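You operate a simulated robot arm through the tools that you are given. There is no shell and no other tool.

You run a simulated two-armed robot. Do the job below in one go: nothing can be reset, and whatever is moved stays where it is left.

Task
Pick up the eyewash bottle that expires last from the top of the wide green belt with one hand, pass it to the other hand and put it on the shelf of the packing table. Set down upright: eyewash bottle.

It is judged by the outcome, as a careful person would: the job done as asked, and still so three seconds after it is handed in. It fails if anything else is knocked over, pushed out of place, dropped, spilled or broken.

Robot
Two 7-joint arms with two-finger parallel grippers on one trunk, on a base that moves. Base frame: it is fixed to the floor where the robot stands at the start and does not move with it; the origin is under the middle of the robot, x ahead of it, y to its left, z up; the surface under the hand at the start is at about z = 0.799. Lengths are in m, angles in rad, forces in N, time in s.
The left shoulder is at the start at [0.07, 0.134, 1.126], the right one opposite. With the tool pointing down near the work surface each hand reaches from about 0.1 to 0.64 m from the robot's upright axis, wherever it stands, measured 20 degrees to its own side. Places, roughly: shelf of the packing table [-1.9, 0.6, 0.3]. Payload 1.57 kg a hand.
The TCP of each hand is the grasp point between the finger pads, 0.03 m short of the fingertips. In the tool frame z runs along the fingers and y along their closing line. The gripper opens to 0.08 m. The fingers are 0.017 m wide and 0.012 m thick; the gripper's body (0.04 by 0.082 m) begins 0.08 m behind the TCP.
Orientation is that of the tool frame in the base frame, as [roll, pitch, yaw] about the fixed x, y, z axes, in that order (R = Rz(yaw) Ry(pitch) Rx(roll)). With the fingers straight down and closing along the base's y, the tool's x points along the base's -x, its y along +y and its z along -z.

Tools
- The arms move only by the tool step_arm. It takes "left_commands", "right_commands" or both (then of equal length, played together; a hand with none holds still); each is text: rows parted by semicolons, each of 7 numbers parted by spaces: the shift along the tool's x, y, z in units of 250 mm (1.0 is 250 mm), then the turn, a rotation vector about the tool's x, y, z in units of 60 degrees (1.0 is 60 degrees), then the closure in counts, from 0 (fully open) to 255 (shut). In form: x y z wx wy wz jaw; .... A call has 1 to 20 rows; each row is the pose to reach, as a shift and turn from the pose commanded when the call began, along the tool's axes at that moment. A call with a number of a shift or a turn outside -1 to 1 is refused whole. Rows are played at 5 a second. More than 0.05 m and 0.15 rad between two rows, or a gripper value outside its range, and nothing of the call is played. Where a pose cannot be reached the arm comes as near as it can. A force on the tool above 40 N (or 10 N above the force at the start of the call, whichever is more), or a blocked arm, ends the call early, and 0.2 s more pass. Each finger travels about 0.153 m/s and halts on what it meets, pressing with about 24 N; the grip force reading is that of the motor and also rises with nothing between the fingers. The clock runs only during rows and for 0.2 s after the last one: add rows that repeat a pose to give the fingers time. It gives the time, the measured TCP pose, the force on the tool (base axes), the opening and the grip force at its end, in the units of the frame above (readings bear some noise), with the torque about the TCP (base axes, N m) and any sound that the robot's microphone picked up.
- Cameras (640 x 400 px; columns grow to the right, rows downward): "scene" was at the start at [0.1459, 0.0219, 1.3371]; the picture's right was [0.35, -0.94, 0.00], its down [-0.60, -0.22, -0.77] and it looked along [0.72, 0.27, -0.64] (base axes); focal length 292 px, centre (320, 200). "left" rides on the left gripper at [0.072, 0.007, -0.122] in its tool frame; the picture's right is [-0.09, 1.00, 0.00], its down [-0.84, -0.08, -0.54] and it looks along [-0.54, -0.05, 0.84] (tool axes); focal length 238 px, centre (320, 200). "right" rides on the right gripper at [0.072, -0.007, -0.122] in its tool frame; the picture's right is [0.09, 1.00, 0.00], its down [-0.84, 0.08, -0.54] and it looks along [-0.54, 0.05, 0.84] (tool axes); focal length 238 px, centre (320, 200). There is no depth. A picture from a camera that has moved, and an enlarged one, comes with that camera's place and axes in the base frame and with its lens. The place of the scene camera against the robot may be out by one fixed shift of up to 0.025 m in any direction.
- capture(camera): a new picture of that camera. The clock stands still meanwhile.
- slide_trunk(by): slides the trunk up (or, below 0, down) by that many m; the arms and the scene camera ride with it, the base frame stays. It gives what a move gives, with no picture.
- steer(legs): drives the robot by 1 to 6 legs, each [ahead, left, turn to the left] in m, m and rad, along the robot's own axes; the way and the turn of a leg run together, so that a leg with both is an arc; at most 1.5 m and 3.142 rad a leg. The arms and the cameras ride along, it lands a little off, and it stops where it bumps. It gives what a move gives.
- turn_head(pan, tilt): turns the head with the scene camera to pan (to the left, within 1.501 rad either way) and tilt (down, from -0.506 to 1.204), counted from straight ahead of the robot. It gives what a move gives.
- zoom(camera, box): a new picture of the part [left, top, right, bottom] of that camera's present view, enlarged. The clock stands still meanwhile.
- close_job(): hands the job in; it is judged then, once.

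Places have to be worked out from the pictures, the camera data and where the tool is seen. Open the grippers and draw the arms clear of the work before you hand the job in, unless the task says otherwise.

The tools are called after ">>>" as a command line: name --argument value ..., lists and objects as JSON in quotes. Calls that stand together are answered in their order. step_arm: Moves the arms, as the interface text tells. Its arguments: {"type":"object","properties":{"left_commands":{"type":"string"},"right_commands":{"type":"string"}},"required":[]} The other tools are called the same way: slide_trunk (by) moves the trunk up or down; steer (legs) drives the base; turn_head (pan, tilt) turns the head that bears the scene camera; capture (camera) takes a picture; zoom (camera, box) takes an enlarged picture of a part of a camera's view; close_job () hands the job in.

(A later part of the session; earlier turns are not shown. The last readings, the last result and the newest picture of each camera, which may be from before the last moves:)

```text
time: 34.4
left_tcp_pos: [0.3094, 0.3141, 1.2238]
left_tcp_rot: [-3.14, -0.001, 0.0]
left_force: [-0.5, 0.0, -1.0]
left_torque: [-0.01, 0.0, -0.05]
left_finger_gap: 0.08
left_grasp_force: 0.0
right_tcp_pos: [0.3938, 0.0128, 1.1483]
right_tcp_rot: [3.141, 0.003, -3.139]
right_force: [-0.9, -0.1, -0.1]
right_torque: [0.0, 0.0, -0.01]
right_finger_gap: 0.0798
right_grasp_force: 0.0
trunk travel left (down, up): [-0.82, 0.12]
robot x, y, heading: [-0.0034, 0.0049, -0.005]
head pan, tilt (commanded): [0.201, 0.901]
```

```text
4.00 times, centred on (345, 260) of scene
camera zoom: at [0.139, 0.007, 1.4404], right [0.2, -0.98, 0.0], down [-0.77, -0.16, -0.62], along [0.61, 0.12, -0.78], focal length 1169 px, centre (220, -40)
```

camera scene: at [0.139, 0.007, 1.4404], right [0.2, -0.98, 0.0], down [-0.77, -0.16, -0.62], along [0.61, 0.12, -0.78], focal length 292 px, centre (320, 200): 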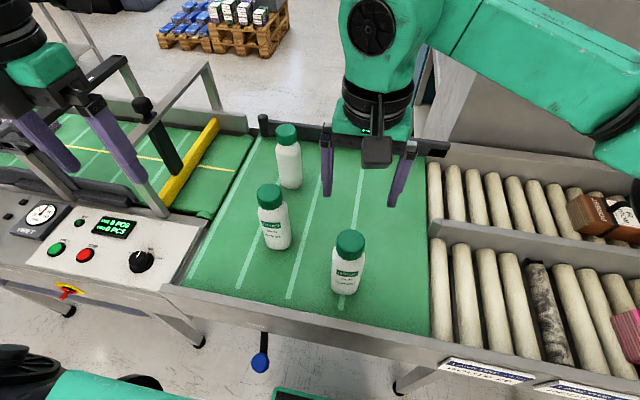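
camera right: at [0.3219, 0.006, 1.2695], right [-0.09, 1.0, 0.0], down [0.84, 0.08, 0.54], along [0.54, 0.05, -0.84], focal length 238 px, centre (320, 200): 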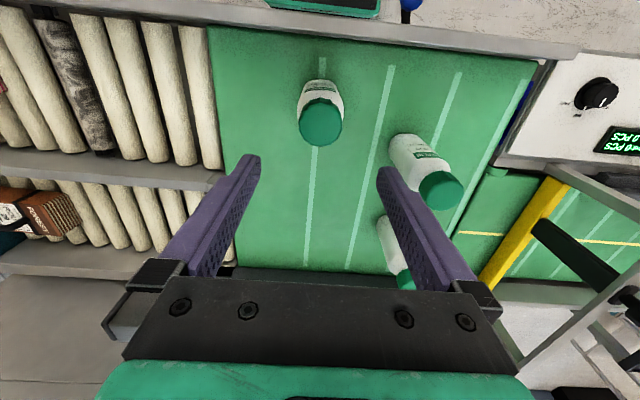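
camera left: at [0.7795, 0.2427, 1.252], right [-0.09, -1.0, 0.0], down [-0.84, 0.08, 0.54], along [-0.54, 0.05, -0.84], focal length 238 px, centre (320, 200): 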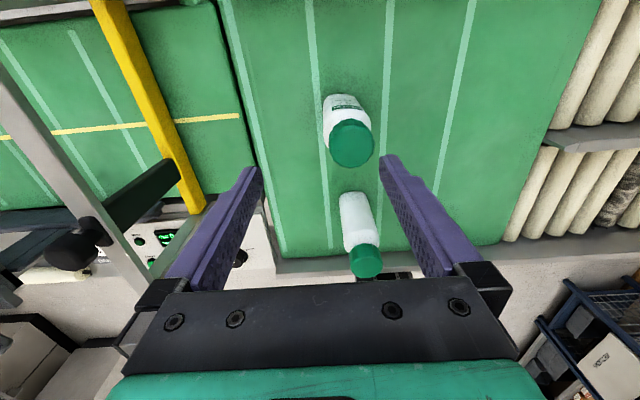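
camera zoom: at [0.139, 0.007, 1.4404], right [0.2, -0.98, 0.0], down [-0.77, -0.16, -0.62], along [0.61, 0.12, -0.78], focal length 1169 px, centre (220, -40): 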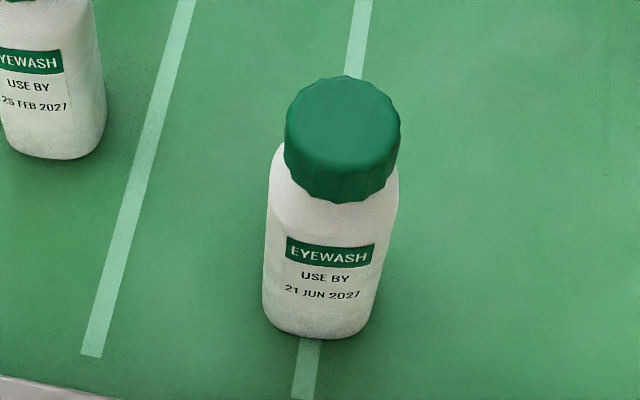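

Triangulating from two wrist views gives cap top at [0.398, 0.0135, 0.994], diameter ≈0.05, height ≈0.028. I descend with open fingers to TCP z≈0.99 so the pads cover the cap only.

>>> step_arm --right_commands "-0.02 0.003 0.12 0 0 0 0; -0.02 0.003 0.24 0 0 0 0; -0.02 0.003 0.36 0 0 0 0; -0.02 0.003 0.46 0 0 0 0; -0.02 0.003 0.55 0 0 0 0; -0.02 0.003 0.63 0 0 0 0; -0.02 0.003 0.63 0 0 0 0"

>>> capture --camera "right"

>>> capture --camera "scene"

```text
time: 36.0
left_tcp_pos: [0.3093, 0.3151, 1.2226]
left_tcp_rot: [-3.141, -0.001, 0.001]
left_force: [0.7, -0.1, 0.4]
left_torque: [0.0, 0.0, -0.02]
left_finger_gap: 0.0798
left_grasp_force: 0.0
right_tcp_pos: [0.399, 0.0176, 0.9934]
right_tcp_rot: [3.141, 0.001, -3.14]
right_force: [-0.2, 0.5, 0.6]
right_torque: [-0.06, -0.01, 0.0]
right_finger_gap: 0.0801
right_grasp_force: 0.0
trunk travel left (down, up): [-0.82, 0.12]
robot x, y, heading: [-0.001, -0.0012, -0.002]
head pan, tilt (commanded): [0.201, 0.901]
```

```text
taken
camera right: at [0.3283, 0.0105, 1.1141], right [-0.09, 1.0, 0.0], down [0.84, 0.08, 0.54], along [0.54, 0.05, -0.84], focal length 238 px, centre (320, 200)
```

right: 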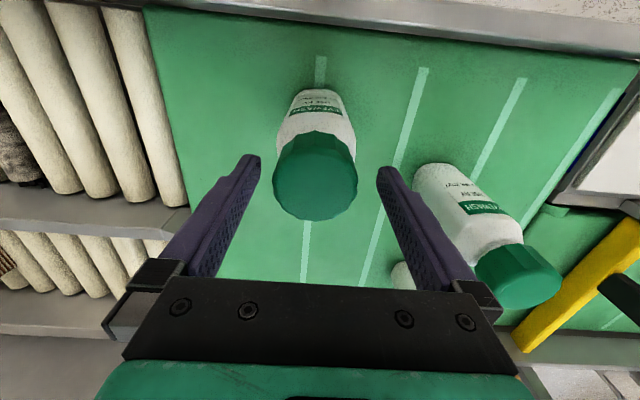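

```text
taken
camera scene: at [0.1395, 0.0083, 1.4403], right [0.2, -0.98, 0.0], down [-0.77, -0.16, -0.62], along [0.61, 0.12, -0.78], focal length 292 px, centre (320, 200)
```

scene: 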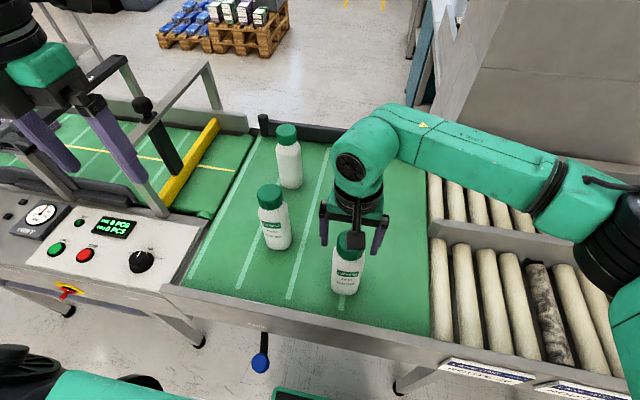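

The cap sits about 3 mm off the TCP in x and y; I correct that, then close on the cap.

>>> step_arm --right_commands "0.012 -0.012 0.012 0 0 0 0; 0.012 -0.012 0.012 0 0 0 0; 0.012 -0.012 0.012 0 0 0 255; 0.012 -0.012 0.012 0 0 0 255; 0.012 -0.012 0.012 0 0 0 255; 0.012 -0.012 0.012 0 0 0 255"

>>> capture --camera "right"

```text
time: 37.4
left_tcp_pos: [0.31, 0.3154, 1.223]
left_tcp_rot: [3.141, 0.001, 0.001]
left_force: [0.1, -0.6, -0.3]
left_torque: [0.01, -0.03, 0.0]
left_finger_gap: 0.0798
left_grasp_force: 0.1
right_tcp_pos: [0.3951, 0.0138, 0.9905]
right_tcp_rot: [-3.14, -0.001, 3.141]
right_force: [-1.0, 0.9, -0.8]
right_torque: [0.05, 0.12, 0.02]
right_finger_gap: 0.0509
right_grasp_force: 24.2
trunk travel left (down, up): [-0.82, 0.12]
robot x, y, heading: [0.0019, -0.0005, -0.002]
head pan, tilt (commanded): [0.201, 0.901]
```

```text
taken
camera right: at [0.3245, 0.0072, 1.1117], right [-0.09, 1.0, 0.0], down [0.84, 0.08, 0.54], along [0.54, 0.05, -0.84], focal length 238 px, centre (320, 200)
```

right: 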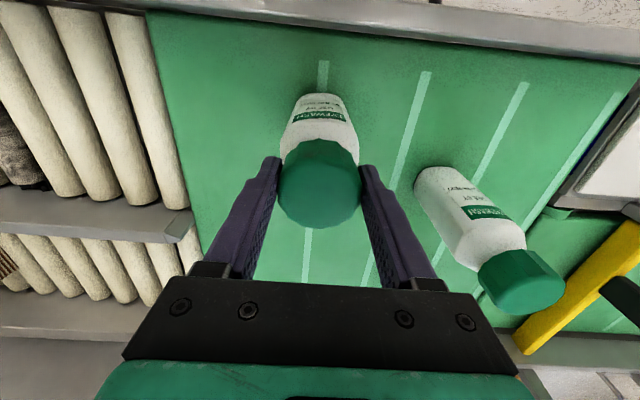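

The cap is held (gap 0.051, 24 N). I lift straight up, slowly at first.

>>> step_arm --right_commands "0 0 -0.04 0 0 0 255; 0 0 -0.08 0 0 0 255; 0 0 -0.16 0 0 0 255; 0 0 -0.28 0 0 0 255; 0 0 -0.42 0 0 0 255; 0 0 -0.56 0 0 0 255; 0 0 -0.7 0 0 0 255; 0 0 -0.7 0 0 0 255"

>>> capture --camera "right"

>>> capture --camera "scene"

```text
time: 39.2
left_tcp_pos: [0.3111, 0.3141, 1.2211]
left_tcp_rot: [3.141, -0.001, -0.001]
left_force: [-0.8, 0.7, -0.5]
left_torque: [-0.01, -0.01, 0.0]
left_finger_gap: 0.0801
left_grasp_force: 0.0
right_tcp_pos: [0.3973, 0.0083, 1.1664]
right_tcp_rot: [-3.141, -0.001, -3.14]
right_force: [-0.1, 0.6, -5.4]
right_torque: [0.05, 0.03, 0.01]
right_finger_gap: 0.051
right_grasp_force: 24.4
trunk travel left (down, up): [-0.82, 0.12]
robot x, y, heading: [-0.0011, 0.0002, -0.005]
head pan, tilt (commanded): [0.201, 0.901]
```

```text
taken
camera right: at [0.3244, 0.0018, 1.2879], right [-0.09, 1.0, 0.0], down [0.84, 0.08, 0.54], along [0.54, 0.05, -0.84], focal length 238 px, centre (320, 200)
```

right: 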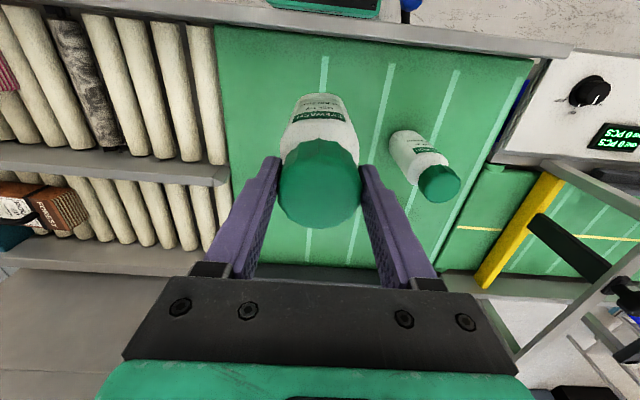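

```text
taken
camera scene: at [0.1405, 0.0079, 1.4402], right [0.2, -0.98, 0.0], down [-0.77, -0.16, -0.62], along [0.61, 0.12, -0.78], focal length 292 px, centre (320, 200)
```

scene: 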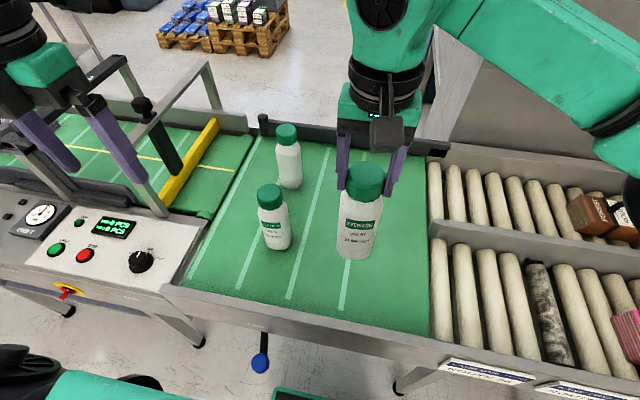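

The bottle is held firmly (≈0.55 kg), bottom at z≈0.975. I back the robot 0.4 m away from the conveyor to do the handover over free floor.

>>> steer --legs '[[-0.4, 0, 0]]'

>>> turn_head --pan 0.0 --tilt 0.7

>>> capture --camera "scene"

>>> capture --camera "left"

```text
time: 41.7
left_tcp_pos: [-0.0814, 0.3128, 1.2212]
left_tcp_rot: [3.141, 0.002, -0.008]
left_force: [-0.7, 0.0, 0.4]
left_torque: [0.02, 0.03, 0.02]
left_finger_gap: 0.0799
left_grasp_force: 0.1
right_tcp_pos: [-0.0001, 0.0079, 1.1661]
right_tcp_rot: [-3.14, -0.001, 3.132]
right_force: [0.6, -0.1, -5.5]
right_torque: [0.02, 0.04, 0.02]
right_finger_gap: 0.0508
right_grasp_force: 23.5
trunk travel left (down, up): [-0.82, 0.12]
robot x, y, heading: [-0.3996, 0.0007, -0.013]
head pan, tilt (commanded): [0.201, 0.901]
```

```text
time: 42.4
left_tcp_pos: [-0.0831, 0.3129, 1.2228]
left_tcp_rot: [3.141, 0.003, -0.009]
left_force: [0.4, -0.6, 0.0]
left_torque: [0.0, -0.02, 0.02]
left_finger_gap: 0.0799
left_grasp_force: 0.1
right_tcp_pos: [-0.0015, 0.0074, 1.1668]
right_tcp_rot: [-3.141, -0.001, 3.132]
right_force: [-0.3, -0.3, -5.2]
right_torque: [0.0, 0.0, -0.02]
right_finger_gap: 0.0509
right_grasp_force: 23.8
trunk travel left (down, up): [-0.82, 0.12]
robot x, y, heading: [-0.3953, 0.0033, -0.013]
head pan, tilt (commanded): [0.0, 0.7]
```

```text
taken
camera scene: at [-0.2466, -0.0064, 1.4564], right [-0.01, -1.0, 0.0], down [-0.64, 0.01, -0.76], along [0.76, -0.01, -0.64], focal length 292 px, centre (320, 200)
```

scene: 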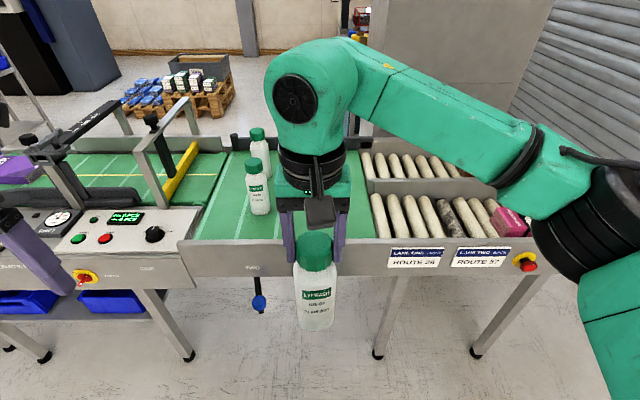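

```text
taken
camera left: at [-0.0114, 0.3062, 1.3451], right [-0.1, -0.99, 0.0], down [-0.84, 0.09, 0.54], along [-0.54, 0.05, -0.84], focal length 238 px, centre (320, 200)
```

left: 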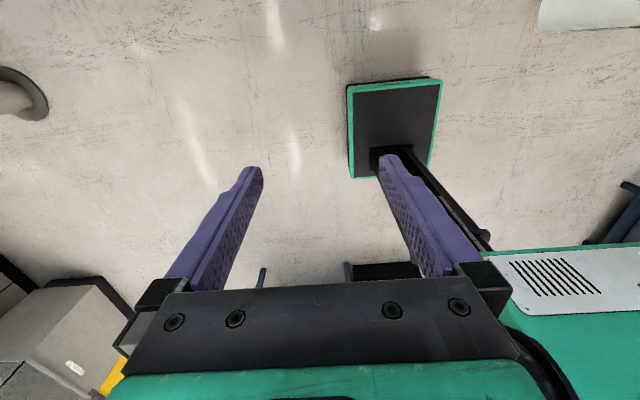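

I now prepare the handover: the right hand carries the bottle 0.08 m ahead and turns it 27° so its flats suit the left fingers; the left hand pitches from down toward pointing ahead, kept well to the left.

>>> step_arm --left_commands "0.09 0 0.015 0 0.125 0 0; 0.18 0 0.03 0 0.25 0 0; 0.27 0 0.045 0 0.375 0 0; 0.36 0 0.06 0 0.5 0 0; 0.45 0 0.075 0 0.625 0 0; 0.54 0 0.09 0 0.75 0 0; 0.54 0 0.09 0 0.75 0 0" --right_commands "-0.06 0 0 0 0 -0.075 255; -0.12 0 0 0 0 -0.15 255; -0.18 0 0 0 0 -0.225 255; -0.24 0 0 0 0 -0.3 255; -0.3 0 0 0 0 -0.375 255; -0.32 0 0 0 0 -0.45 255; -0.32 0 0 0 0 -0.45 255"

>>> capture --camera "scene"

```text
time: 44.0
left_tcp_pos: [0.0511, 0.3133, 1.2]
left_tcp_rot: [-3.141, -0.788, -0.009]
left_force: [-1.3, 0.8, -0.1]
left_torque: [0.04, -0.05, 0.03]
left_finger_gap: 0.0799
left_grasp_force: 0.0
right_tcp_pos: [0.0785, 0.0067, 1.167]
right_tcp_rot: [-3.141, 0.0, -2.678]
right_force: [0.4, -0.1, -5.5]
right_torque: [-0.01, -0.01, 0.01]
right_finger_gap: 0.0509
right_grasp_force: 24.1
trunk travel left (down, up): [-0.82, 0.12]
robot x, y, heading: [-0.401, 0.0031, -0.008]
head pan, tilt (commanded): [0.0, 0.7]
```

```text
taken
camera scene: at [-0.2463, -0.0067, 1.4564], right [-0.01, -1.0, 0.0], down [-0.64, 0.01, -0.76], along [0.76, -0.01, -0.64], focal length 292 px, centre (320, 200)
```

scene: 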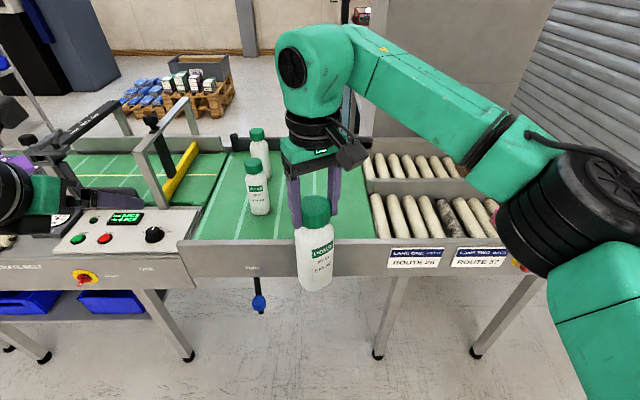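

The bottle turned as planned. I finish pitching the left hand to point ahead.

>>> step_arm --left_commands "0.01 0 0.085 0 0.125 0 0; 0.02 0 0.17 0 0.25 0 0; 0.03 0 0.255 0 0.375 0 0; 0.04 0 0.34 0 0.5 0 0; 0.05 0 0.425 0 0.625 0 0; 0.057 0 0.5 0 0.75 0 0; 0.057 0 0.5 0 0.75 0 0"

>>> capture --camera "scene"

>>> capture --camera "left"

```text
time: 45.6
left_tcp_pos: [0.1499, 0.3125, 1.1208]
left_tcp_rot: [0.699, -1.568, 2.435]
left_force: [-0.3, 0.1, 0.5]
left_torque: [0.0, 0.03, 0.03]
left_finger_gap: 0.0798
left_grasp_force: 0.0
right_tcp_pos: [0.0781, 0.0066, 1.1675]
right_tcp_rot: [3.14, 0.0, -2.68]
right_force: [-0.5, -0.7, -4.4]
right_torque: [0.0, 0.01, -0.01]
right_finger_gap: 0.0511
right_grasp_force: 24.2
trunk travel left (down, up): [-0.82, 0.12]
robot x, y, heading: [-0.399, 0.0038, -0.007]
head pan, tilt (commanded): [0.0, 0.7]
```

```text
taken
camera scene: at [-0.2463, -0.0065, 1.4564], right [-0.01, -1.0, 0.0], down [-0.64, 0.01, -0.76], along [0.76, -0.01, -0.64], focal length 292 px, centre (320, 200)
```

scene: 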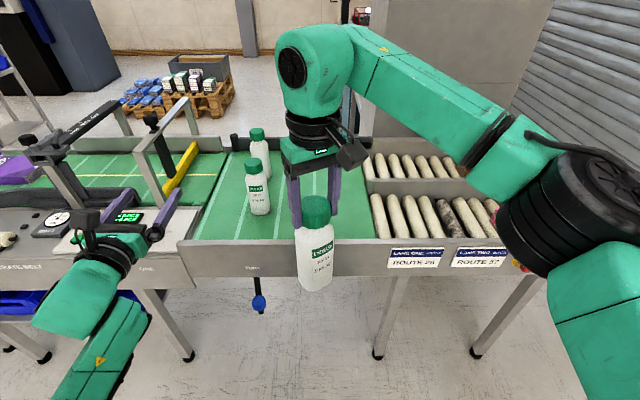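

```text
taken
camera left: at [0.0294, 0.3076, 1.1935], right [-0.01, -1.0, -0.09], down [-0.54, 0.08, -0.84], along [0.84, 0.04, -0.54], focal length 238 px, centre (320, 200)
```

left: 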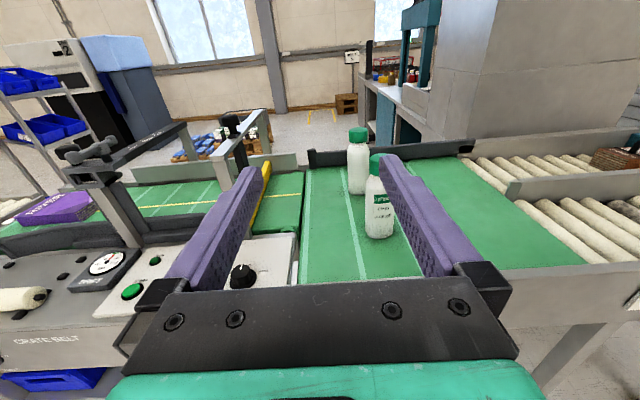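

The left hand points ahead with its camera on top. I turn it 60° to the right and bring it left of the bottle, at grasp height.

>>> step_arm --left_commands "-0.02 0.015 -0.065 -0.125 0 0 0; -0.04 0.03 -0.13 -0.25 0 0 0; -0.06 0.045 -0.195 -0.375 0 0 0; -0.08 0.06 -0.26 -0.5 0 0 0; -0.11 0.075 -0.325 -0.625 0 0 0; -0.14 0.09 -0.39 -0.75 0 0 0; -0.17 0.105 -0.455 -0.875 0 0 0; -0.2 0.12 -0.52 -1.0 0 0 0; -0.2 0.12 -0.52 -1.0 0 0 0"

>>> capture --camera "scene"

>>> capture --camera "left"

```text
time: 47.6
left_tcp_pos: [0.0184, 0.2832, 1.0733]
left_tcp_rot: [-1.84, -1.57, -2.362]
left_force: [0.9, 0.3, 0.2]
left_torque: [-0.03, 0.0, -0.01]
left_finger_gap: 0.0802
left_grasp_force: 0.2
right_tcp_pos: [0.0786, 0.0045, 1.1662]
right_tcp_rot: [3.142, 0.0, -2.678]
right_force: [-0.7, -0.1, -5.2]
right_torque: [0.01, 0.03, 0.0]
right_finger_gap: 0.0507
right_grasp_force: 23.9
trunk travel left (down, up): [-0.82, 0.12]
robot x, y, heading: [-0.3994, 0.0014, -0.007]
head pan, tilt (commanded): [0.0, 0.7]
```

```text
taken
camera scene: at [-0.2461, -0.0066, 1.4564], right [-0.01, -1.0, 0.0], down [-0.64, 0.01, -0.76], along [0.76, -0.01, -0.64], focal length 292 px, centre (320, 200)
```

scene: 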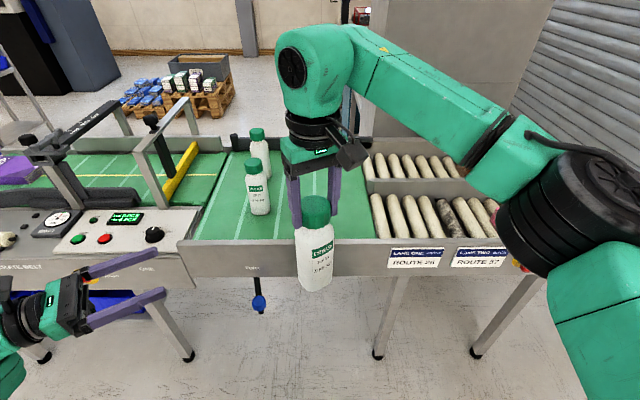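

```text
taken
camera left: at [-0.0468, 0.3869, 1.1452], right [-0.87, -0.49, -0.09], down [-0.2, 0.51, -0.84], along [0.46, -0.71, -0.54], focal length 238 px, centre (320, 200)
```

left: 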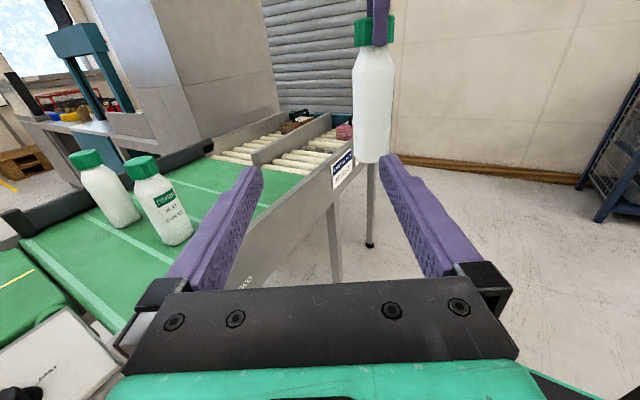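

The left camera confirms the bottle axis at about [0.08, 0.005]. I shift 0.084 m along tool y and 0.12 m along the fingers to a standoff and check alignment.

>>> step_arm --left_commands "0 0.085 0.12 0 0 0 0; 0 0.17 0.24 0 0 0 0; 0 0.255 0.36 0 0 0 0; 0 0.335 0.48 0 0 0 0; 0 0.335 0.48 0 0 0 0"

>>> capture --camera "left"

>>> capture --camera "scene"

>>> capture --camera "right"

```text
time: 48.8
left_tcp_pos: [0.0051, 0.1378, 1.0726]
left_tcp_rot: [0.07, -1.569, 2.017]
left_force: [-0.2, 0.3, 1.0]
left_torque: [-0.04, 0.0, -0.01]
left_finger_gap: 0.0802
left_grasp_force: 0.0
right_tcp_pos: [0.0776, 0.0062, 1.1674]
right_tcp_rot: [-3.141, 0.0, -2.679]
right_force: [0.1, -0.7, -4.7]
right_torque: [-0.03, -0.01, -0.04]
right_finger_gap: 0.0507
right_grasp_force: 24.1
trunk travel left (down, up): [-0.82, 0.12]
robot x, y, heading: [-0.3994, 0.002, -0.006]
head pan, tilt (commanded): [0.0, 0.7]
```

```text
taken
camera left: at [-0.0608, 0.2405, 1.1443], right [-0.87, -0.49, -0.09], down [-0.2, 0.51, -0.84], along [0.46, -0.71, -0.54], focal length 238 px, centre (320, 200)
```

left: 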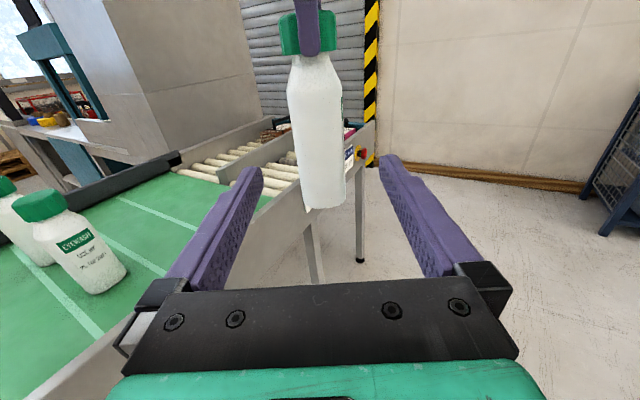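

```text
taken
camera scene: at [-0.246, -0.0059, 1.4564], right [-0.01, -1.0, 0.0], down [-0.64, 0.01, -0.76], along [0.76, -0.01, -0.64], focal length 292 px, centre (320, 200)
```

scene: 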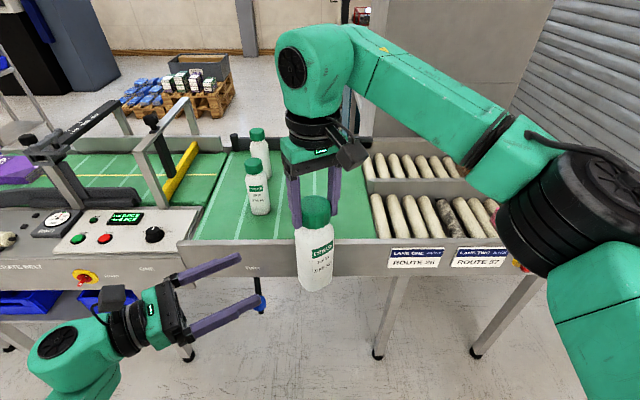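

```text
taken
camera right: at [0.0174, -0.0317, 1.2878], right [-0.53, 0.85, 0.0], down [0.71, 0.44, 0.54], along [0.46, 0.29, -0.84], focal length 238 px, centre (320, 200)
```

right: 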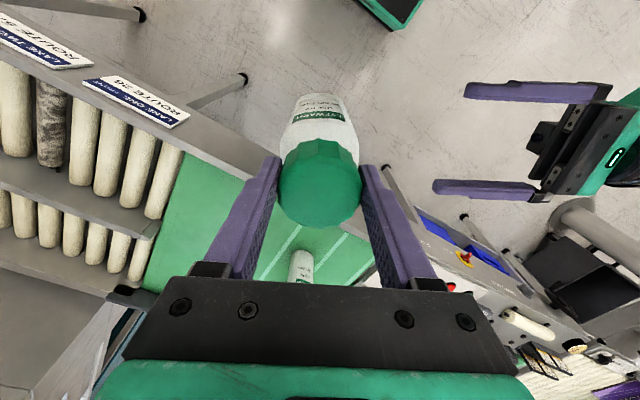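

Alignment is within about 3 mm. I advance 0.148 m so the open left fingers straddle the bottle body, without closing yet.

>>> step_arm --left_commands "0 -0.008 0.1 0 0 0 0; 0 -0.008 0.2 0 0 0 0; 0 -0.008 0.3 0 0 0 0; 0 -0.008 0.4 0 0 0 0; 0 -0.008 0.48 0 0 0 0; 0 -0.008 0.54 0 0 0 0; 0 -0.008 0.59 0 0 0 0; 0 -0.008 0.59 0 0 0 0"

>>> capture --camera "left"

>>> capture --camera "right"

>>> capture --camera "scene"

```text
time: 50.6
left_tcp_pos: [0.0797, 0.0094, 1.0706]
left_tcp_rot: [-2.848, -1.569, -1.351]
left_force: [0.5, 0.0, 0.8]
left_torque: [-0.02, -0.01, 0.0]
left_finger_gap: 0.0799
left_grasp_force: 0.0
right_tcp_pos: [0.0784, 0.0063, 1.1675]
right_tcp_rot: [3.14, -0.001, -2.679]
right_force: [-0.6, 1.0, -5.0]
right_torque: [-0.04, -0.02, -0.01]
right_finger_gap: 0.0508
right_grasp_force: 24.1
trunk travel left (down, up): [-0.82, 0.12]
robot x, y, heading: [-0.3982, 0.0026, -0.012]
head pan, tilt (commanded): [0.0, 0.7]
```

```text
taken
camera left: at [0.0151, 0.112, 1.1428], right [-0.87, -0.49, -0.09], down [-0.2, 0.51, -0.84], along [0.46, -0.71, -0.54], focal length 238 px, centre (320, 200)
```

left: 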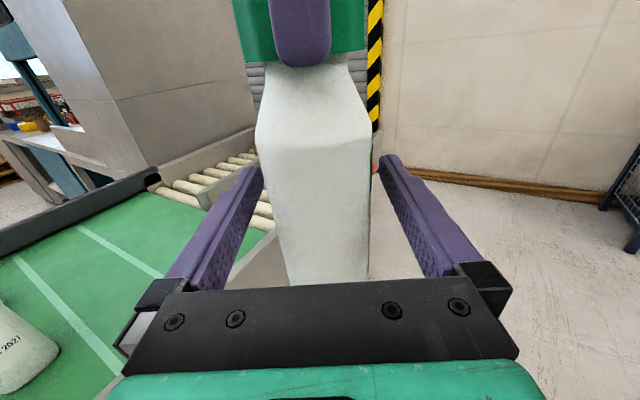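

```text
taken
camera right: at [0.0173, -0.0321, 1.2878], right [-0.53, 0.85, 0.0], down [0.71, 0.44, 0.54], along [0.46, 0.29, -0.84], focal length 238 px, centre (320, 200)
```

right: 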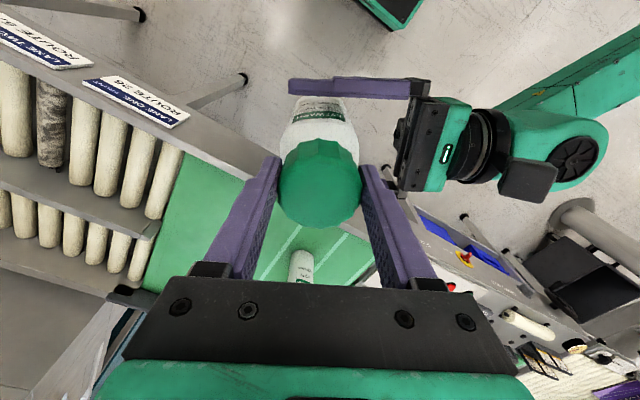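

```text
taken
camera scene: at [-0.2461, -0.0063, 1.4564], right [-0.01, -1.0, 0.0], down [-0.64, 0.01, -0.76], along [0.76, -0.01, -0.64], focal length 292 px, centre (320, 200)
```

scene: 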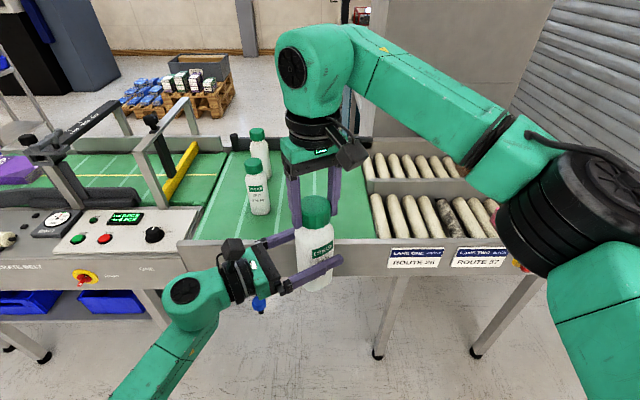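

The left fingers straddle the body, centred. I close the left gripper while the right still holds the cap.

>>> step_arm --left_commands "0 0 0 0 0 0 120; 0 0 0 0 0 0 255; 0 0 0 0 0 0 255; 0 0 0 0 0 0 255; 0 0 0 0 0 0 255"

>>> capture --camera "left"

```text
time: 51.8
left_tcp_pos: [0.0801, 0.0092, 1.0721]
left_tcp_rot: [0.794, -1.57, 1.291]
left_force: [4.0, -1.3, 0.4]
left_torque: [0.04, 0.13, 0.03]
left_finger_gap: 0.0582
left_grasp_force: 23.9
right_tcp_pos: [0.0784, 0.0065, 1.1668]
right_tcp_rot: [3.14, 0.001, -2.677]
right_force: [-4.7, 1.0, -5.5]
right_torque: [0.01, 0.31, 0.02]
right_finger_gap: 0.0506
right_grasp_force: 24.0
trunk travel left (down, up): [-0.82, 0.12]
robot x, y, heading: [-0.3974, 0.0026, -0.009]
head pan, tilt (commanded): [0.0, 0.7]
```

```text
taken
camera left: at [0.0151, 0.1123, 1.1428], right [-0.87, -0.49, -0.09], down [-0.2, 0.51, -0.84], along [0.46, -0.71, -0.54], focal length 238 px, centre (320, 200)
```

left: 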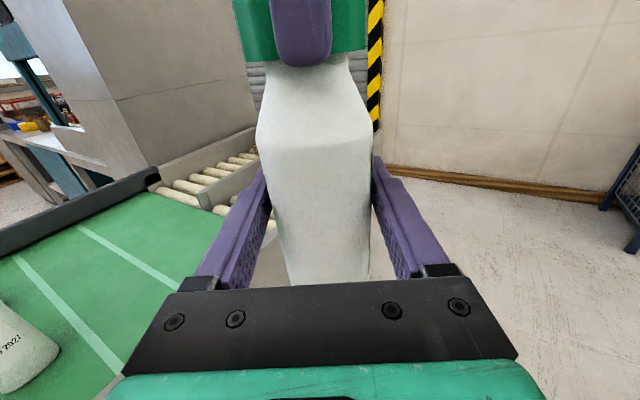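

The left hand grips the body (gap 0.058, 24 N). I open the right gripper and raise it clear.

>>> step_arm --right_commands "0 0 0 0 0 0 150; 0 0 0 0 0 0 60; 0 0 0 0 0 0 0; 0 0 0 0 0 0 0; 0 0 -0.1 0 0 0 0; 0 0 -0.2 0 0 0 0; 0 0 -0.35 0 0 0 0; 0 0 -0.5 0 0 0 0; 0 0 -0.5 0 0 0 0" --left_commands "0 0 0 0 0 0 255; 0 0 0 0 0 0 255; 0 0 0 0 0 0 255; 0 0 0 0 0 0 255; 0 0 0 0 0 0 255; 0 0 0 0 0 0 255; 0 0 0 0 0 0 255; 0 0 0 0 0 0 255; 0 0 0 0 0 0 255"

>>> capture --camera "scene"

>>> capture --camera "left"

```text
time: 53.8
left_tcp_pos: [0.081, 0.008, 1.0685]
left_tcp_rot: [-0.737, -1.571, 2.818]
left_force: [0.7, -0.9, 0.8]
left_torque: [0.01, 0.02, -0.02]
left_finger_gap: 0.0583
left_grasp_force: 23.9
right_tcp_pos: [0.0819, 0.0075, 1.2898]
right_tcp_rot: [3.138, 0.001, -2.68]
right_force: [0.1, -0.5, 0.6]
right_torque: [0.0, 0.0, -0.01]
right_finger_gap: 0.08
right_grasp_force: 0.1
trunk travel left (down, up): [-0.82, 0.12]
robot x, y, heading: [-0.399, 0.0025, -0.006]
head pan, tilt (commanded): [0.0, 0.7]
```

```text
taken
camera scene: at [-0.2456, -0.007, 1.4563], right [-0.01, -1.0, 0.0], down [-0.65, 0.01, -0.76], along [0.76, -0.01, -0.65], focal length 292 px, centre (320, 200)
```

scene: 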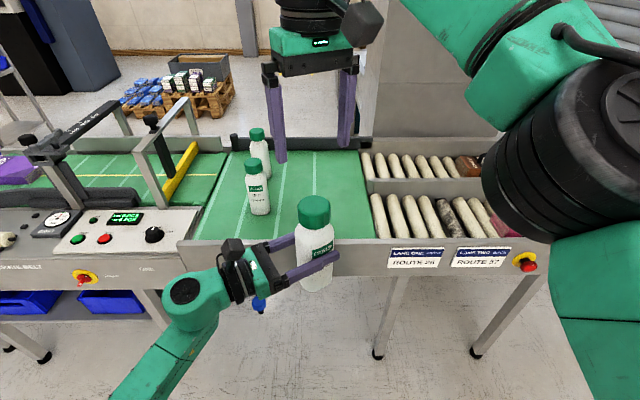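

```text
taken
camera left: at [0.0153, 0.1117, 1.1426], right [-0.87, -0.49, -0.09], down [-0.2, 0.51, -0.84], along [0.46, -0.71, -0.54], focal length 238 px, centre (320, 200)
```

left: 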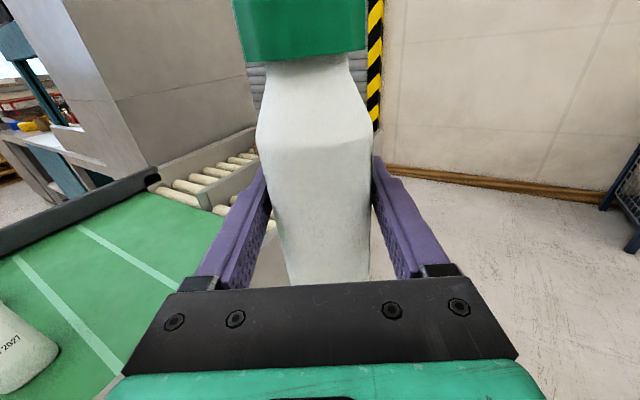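

The left hand holds the bottle alone and the right is clear. I draw the right hand back to its own side and swing the left hand to point ahead.

>>> step_arm --right_commands "0.15 -0.085 0 0 0 0.07 0; 0.3 -0.17 0 0 0 0.14 0; 0.45 -0.255 0 0 0 0.21 0; 0.6 -0.34 0 0 0 0.28 0; 0.75 -0.425 0 0 0 0.35 0; 0.9 -0.51 0 0 0 0.45 0; 0.9 -0.51 0 0 0 0.45 0" --left_commands "0 0 0 0 0 0 255; 0 0 0 0 0 0 255; 0 0 0 0 0 0 255; 0 0 0 0 0 0 255; 0 0 0 0 0 0 255; 0 0 0 0 0 0 255; 0 0 0 0 0 0 255"

>>> step_arm --left_commands "0 -0.09 -0.089 0.125 0 0 255; 0 -0.18 -0.178 0.25 0 0 255; 0 -0.27 -0.267 0.375 0 0 255; 0 -0.36 -0.357 0.5 0 0 255; 0 -0.45 -0.446 0.625 0 0 255; 0 -0.54 -0.536 0.75 0 0 255; 0 -0.63 -0.625 0.875 0 0 255; 0 -0.724 -0.715 1.0 0 0 255; 0 -0.724 -0.715 1.0 0 0 255"

>>> capture --camera "scene"

>>> capture --camera "left"

```text
time: 55.4
left_tcp_pos: [0.0808, 0.0094, 1.069]
left_tcp_rot: [1.312, -1.568, 0.772]
left_force: [-0.1, -1.1, -0.1]
left_torque: [0.02, -0.01, 0.02]
left_finger_gap: 0.0585
left_grasp_force: 23.5
right_tcp_pos: [-0.0665, -0.208, 1.2941]
right_tcp_rot: [3.141, -0.001, 3.133]
right_force: [0.6, 1.1, 0.0]
right_torque: [-0.01, 0.02, 0.0]
right_finger_gap: 0.0798
right_grasp_force: 0.0
trunk travel left (down, up): [-0.82, 0.12]
robot x, y, heading: [-0.3986, 0.0023, -0.006]
head pan, tilt (commanded): [0.0, 0.7]
```

```text
time: 57.4
left_tcp_pos: [0.1488, 0.2534, 1.0742]
left_tcp_rot: [-0.988, -1.569, -2.16]
left_force: [0.1, -0.2, -4.6]
left_torque: [0.03, -0.01, -0.01]
left_finger_gap: 0.0585
left_grasp_force: 24.0
right_tcp_pos: [-0.0679, -0.2083, 1.294]
right_tcp_rot: [3.141, -0.001, 3.132]
right_force: [0.7, 0.5, 0.6]
right_torque: [0.01, 0.01, 0.03]
right_finger_gap: 0.0802
right_grasp_force: 0.1
trunk travel left (down, up): [-0.82, 0.12]
robot x, y, heading: [-0.3987, 0.0025, -0.01]
head pan, tilt (commanded): [0.0, 0.7]
```

```text
taken
camera scene: at [-0.2459, -0.0061, 1.4564], right [-0.01, -1.0, 0.0], down [-0.64, 0.01, -0.76], along [0.76, -0.01, -0.64], focal length 292 px, centre (320, 200)
```

scene: 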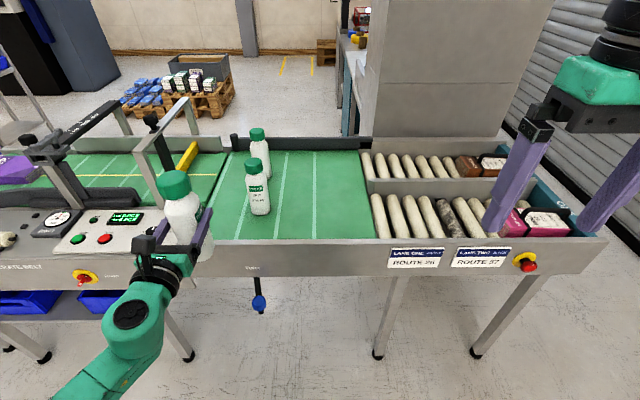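

```text
taken
camera left: at [0.0272, 0.2488, 1.1457], right [-0.01, -1.0, -0.09], down [-0.54, 0.08, -0.84], along [0.84, 0.04, -0.54], focal length 238 px, centre (320, 200)
```

left: 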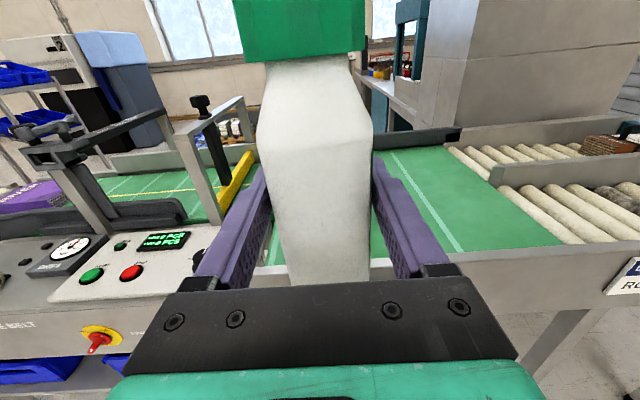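

The bottle is secure in the left hand, pointing ahead. I back up 0.2 m, then turn left by a quarter and look toward the packing table with the head.

>>> steer --legs '[[-0.2, 0, 0], [0, 0, 1.57]]'

>>> turn_head --pan 1.2 --tilt 0.5

>>> capture --camera "scene"

```text
time: 62.8
left_tcp_pos: [-0.8323, 0.5573, 1.0732]
left_tcp_rot: [-1.209, -1.571, -0.4]
left_force: [-0.4, -0.6, -5.6]
left_torque: [0.02, 0.03, 0.0]
left_finger_gap: 0.0584
left_grasp_force: 24.3
right_tcp_pos: [-0.377, 0.3288, 1.295]
right_tcp_rot: [3.141, 0.0, -1.608]
right_force: [0.5, -0.1, 0.8]
right_torque: [-0.02, -0.03, 0.04]
right_finger_gap: 0.08
right_grasp_force: 0.0
trunk travel left (down, up): [-0.82, 0.12]
robot x, y, heading: [-0.5948, 0.0055, 1.532]
head pan, tilt (commanded): [0.0, 0.7]
```

```text
time: 64.2
left_tcp_pos: [-0.8331, 0.5577, 1.0735]
left_tcp_rot: [2.091, -1.569, 2.583]
left_force: [-0.2, 0.4, -6.2]
left_torque: [-0.05, -0.03, 0.01]
left_finger_gap: 0.0582
left_grasp_force: 24.2
right_tcp_pos: [-0.3763, 0.3282, 1.2944]
right_tcp_rot: [3.14, 0.001, -1.607]
right_force: [1.3, -0.2, 0.0]
right_torque: [-0.01, 0.02, 0.0]
right_finger_gap: 0.08
right_grasp_force: 0.0
trunk travel left (down, up): [-0.82, 0.12]
robot x, y, heading: [-0.5968, 0.0069, 1.537]
head pan, tilt (commanded): [1.201, 0.499]
```

```text
taken
camera scene: at [-0.6629, 0.084, 1.4741], right [0.4, 0.92, 0.0], down [0.44, -0.19, -0.88], along [-0.81, 0.35, -0.48], focal length 292 px, centre (320, 200)
```

scene: 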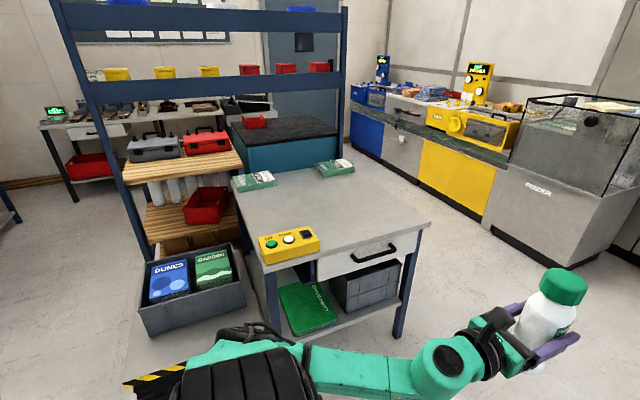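

I see the packing table: grey top with a drawer, and a lower shelf holding a green box and a grey crate. I zoom in to find the free space on the shelf.

>>> zoom --camera "scene" --box '[220, 180, 440, 350]'

```text
2.35 times, centred on (330, 265) of scene
camera zoom: at [-0.6629, 0.084, 1.4741], right [0.4, 0.92, 0.0], down [0.44, -0.19, -0.88], along [-0.81, 0.35, -0.48], focal length 688 px, centre (296, 47)
```

zoom: 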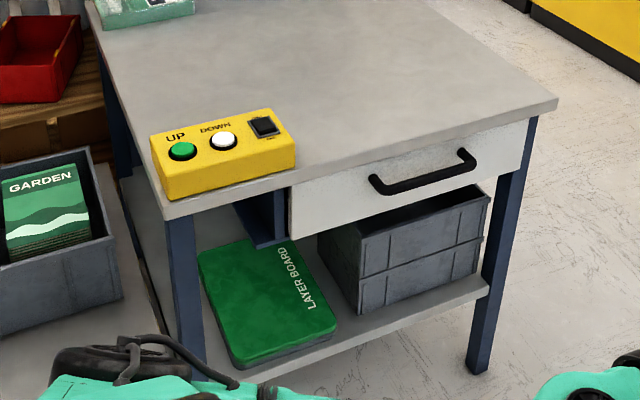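

The table is axis-aligned: front at x≈-1.47, y from 0.22 to 0.98, top z≈0.76. The shelf front is filled by a layer board and a crate, but there seems to be room behind; I drive along to look at it from its right side.

>>> steer --legs '[[1.25, 0.1, 0.03]]'

>>> turn_head --pan 1.45 --tilt 0.55

>>> capture --camera "scene"

```text
time: 70.3
left_tcp_pos: [-0.9358, 1.7678, 1.0729]
left_tcp_rot: [-1.574, -1.571, 0.007]
left_force: [-0.2, 0.0, -5.5]
left_torque: [-0.01, -0.01, -0.01]
left_finger_gap: 0.0586
left_grasp_force: 23.6
right_tcp_pos: [-0.47, 1.5589, 1.2954]
right_tcp_rot: [3.14, 0.001, -1.567]
right_force: [0.6, -0.3, 0.6]
right_torque: [0.01, -0.03, -0.02]
right_finger_gap: 0.0797
right_grasp_force: 0.0
trunk travel left (down, up): [-0.82, 0.12]
robot x, y, heading: [-0.6812, 1.2244, 1.573]
head pan, tilt (commanded): [1.201, 0.499]
```

```text
time: 71.1
left_tcp_pos: [-0.936, 1.7673, 1.0732]
left_tcp_rot: [2.37, -1.57, 2.346]
left_force: [-0.4, -0.2, -4.9]
left_torque: [-0.01, -0.02, -0.01]
left_finger_gap: 0.0585
left_grasp_force: 23.7
right_tcp_pos: [-0.4708, 1.5573, 1.2947]
right_tcp_rot: [-3.141, -0.001, -1.57]
right_force: [0.1, -0.1, -1.5]
right_torque: [-0.01, -0.01, -0.01]
right_finger_gap: 0.0798
right_grasp_force: 0.0
trunk travel left (down, up): [-0.82, 0.12]
robot x, y, heading: [-0.6761, 1.2241, 1.576]
head pan, tilt (commanded): [1.45, 0.55]
```

```text
taken
camera scene: at [-0.7514, 1.2786, 1.4695], right [0.12, 0.99, 0.0], down [0.52, -0.06, -0.85], along [-0.85, 0.1, -0.52], focal length 292 px, centre (320, 200)
```

scene: 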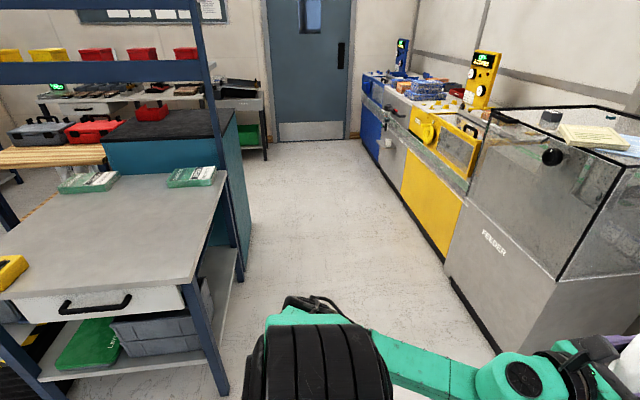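

The corridor beside the table is about 1.3 m wide (y 0.98 to 2.3). I zoom in on the table's shelf from this side.

>>> zoom --camera "scene" --box '[0, 230, 260, 400]'

```text
2.35 times, centred on (130, 315) of scene
camera zoom: at [-0.7514, 1.2786, 1.4695], right [0.12, 0.99, 0.0], down [0.52, -0.06, -0.85], along [-0.85, 0.1, -0.52], focal length 688 px, centre (767, -71)
```

zoom: 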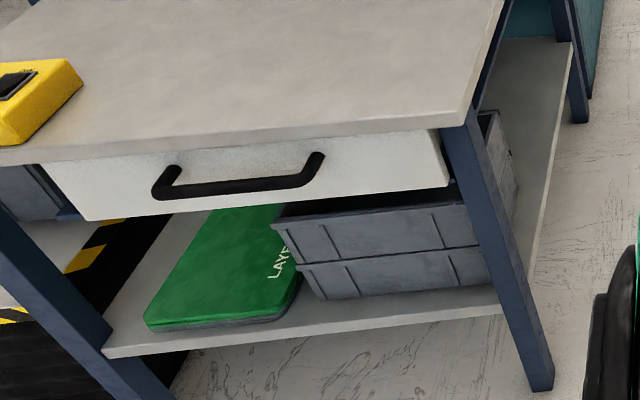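

The shelf behind the crate (x from about -2.15 to -1.78, near y 0.75) is free and reachable from this side. I turn right by half a turn in place so the robot faces the table's right side.

>>> steer --legs '[[0, 0, -1.57], [0, 0, -1.57]]'

>>> turn_head --pan -0.9 --tilt 0.5

>>> capture --camera "scene"

```text
time: 79.2
left_tcp_pos: [-0.4205, 0.68, 1.0727]
left_tcp_rot: [-0.992, -1.57, 2.563]
left_force: [1.3, -0.2, -4.6]
left_torque: [0.02, 0.02, 0.03]
left_finger_gap: 0.0583
left_grasp_force: 24.2
right_tcp_pos: [-0.8846, 0.8902, 1.2939]
right_tcp_rot: [3.14, 0.001, 1.574]
right_force: [0.4, -0.2, -0.2]
right_torque: [-0.01, 0.0, 0.02]
right_finger_gap: 0.0802
right_grasp_force: 0.0
trunk travel left (down, up): [-0.82, 0.12]
robot x, y, heading: [-0.6808, 1.223, -1.573]
head pan, tilt (commanded): [1.45, 0.55]
```

```text
time: 81.3
left_tcp_pos: [-0.4204, 0.6817, 1.0727]
left_tcp_rot: [2.338, -1.569, -0.765]
left_force: [-0.4, 0.6, -6.1]
left_torque: [-0.01, 0.0, 0.02]
left_finger_gap: 0.0585
left_grasp_force: 23.8
right_tcp_pos: [-0.8841, 0.8909, 1.2944]
right_tcp_rot: [3.14, 0.0, 1.575]
right_force: [1.1, 0.5, 0.2]
right_torque: [0.0, 0.0, -0.01]
right_finger_gap: 0.0798
right_grasp_force: 0.0
trunk travel left (down, up): [-0.82, 0.12]
robot x, y, heading: [-0.6778, 1.2221, -1.57]
head pan, tilt (commanded): [-0.901, 0.499]
```

```text
taken
camera scene: at [-0.7322, 1.1086, 1.4741], right [-0.62, 0.78, 0.0], down [0.37, 0.3, -0.88], along [-0.69, -0.55, -0.48], focal length 292 px, centre (320, 200)
```

scene: 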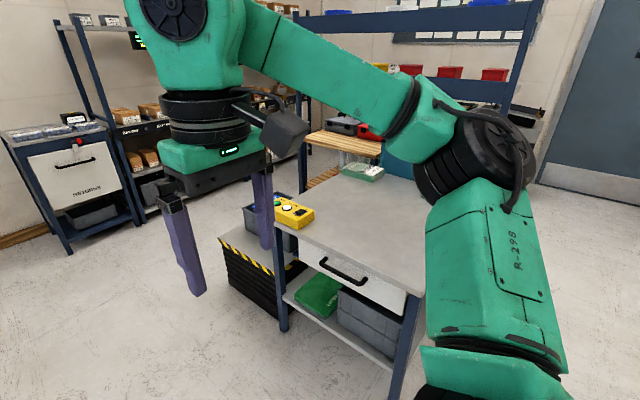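

Heading is now -1.57 as wanted. I back off toward the corridor and strafe right along it to about [-1.9, 1.57].

>>> steer --legs '[[-0.35, -0.5, 0], [0, -0.75, 0]]'

>>> turn_head --pan 0.0 --tilt 0.9

>>> capture --camera "scene"

>>> capture --camera "right"

```text
time: 88.5
left_tcp_pos: [-1.6856, 1.0376, 1.0721]
left_tcp_rot: [2.087, -1.571, -0.506]
left_force: [0.8, 0.3, -4.3]
left_torque: [0.0, 0.0, 0.04]
left_finger_gap: 0.0581
left_grasp_force: 24.3
right_tcp_pos: [-2.1527, 1.2423, 1.2947]
right_tcp_rot: [3.141, 0.0, 1.582]
right_force: [-1.0, -0.6, -0.8]
right_torque: [0.03, 0.04, 0.0]
right_finger_gap: 0.08
right_grasp_force: 0.1
trunk travel left (down, up): [-0.82, 0.12]
robot x, y, heading: [-1.9452, 1.5814, -1.56]
head pan, tilt (commanded): [-0.901, 0.499]
```

```text
time: 89.8
left_tcp_pos: [-1.6867, 1.0372, 1.0722]
left_tcp_rot: [2.419, -1.57, -0.838]
left_force: [0.4, 0.1, -5.3]
left_torque: [0.02, 0.03, 0.03]
left_finger_gap: 0.0584
left_grasp_force: 24.2
right_tcp_pos: [-2.1521, 1.2442, 1.2934]
right_tcp_rot: [-3.14, -0.001, 1.585]
right_force: [0.3, -0.5, 0.6]
right_torque: [-0.01, 0.01, 0.01]
right_finger_gap: 0.0802
right_grasp_force: 0.1
trunk travel left (down, up): [-0.82, 0.12]
robot x, y, heading: [-1.9527, 1.5814, -1.56]
head pan, tilt (commanded): [0.0, 0.901]
```

```text
taken
camera scene: at [-1.931, 1.444, 1.4402], right [-1.0, -0.01, 0.0], down [-0.01, 0.78, -0.62], along [0.01, -0.62, -0.78], focal length 292 px, centre (320, 200)
```

scene: 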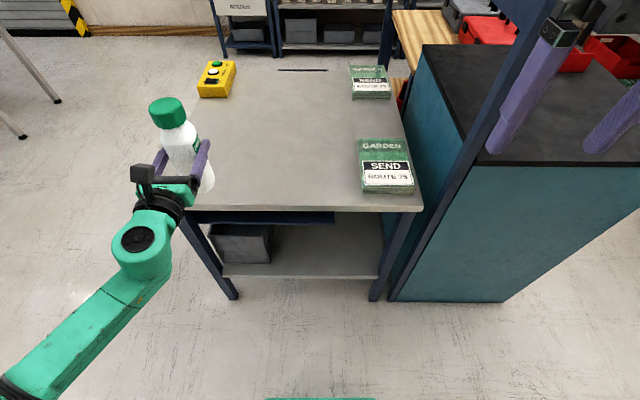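

```text
taken
camera right: at [-2.1597, 1.315, 1.4154], right [0.99, 0.1, 0.0], down [0.09, -0.84, 0.54], along [0.06, -0.54, -0.84], focal length 238 px, centre (320, 200)
```

right: 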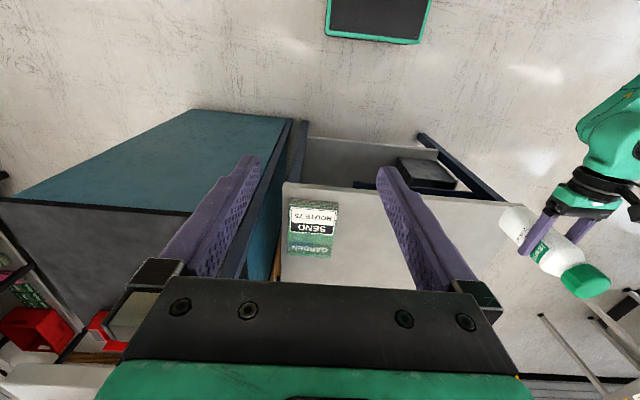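

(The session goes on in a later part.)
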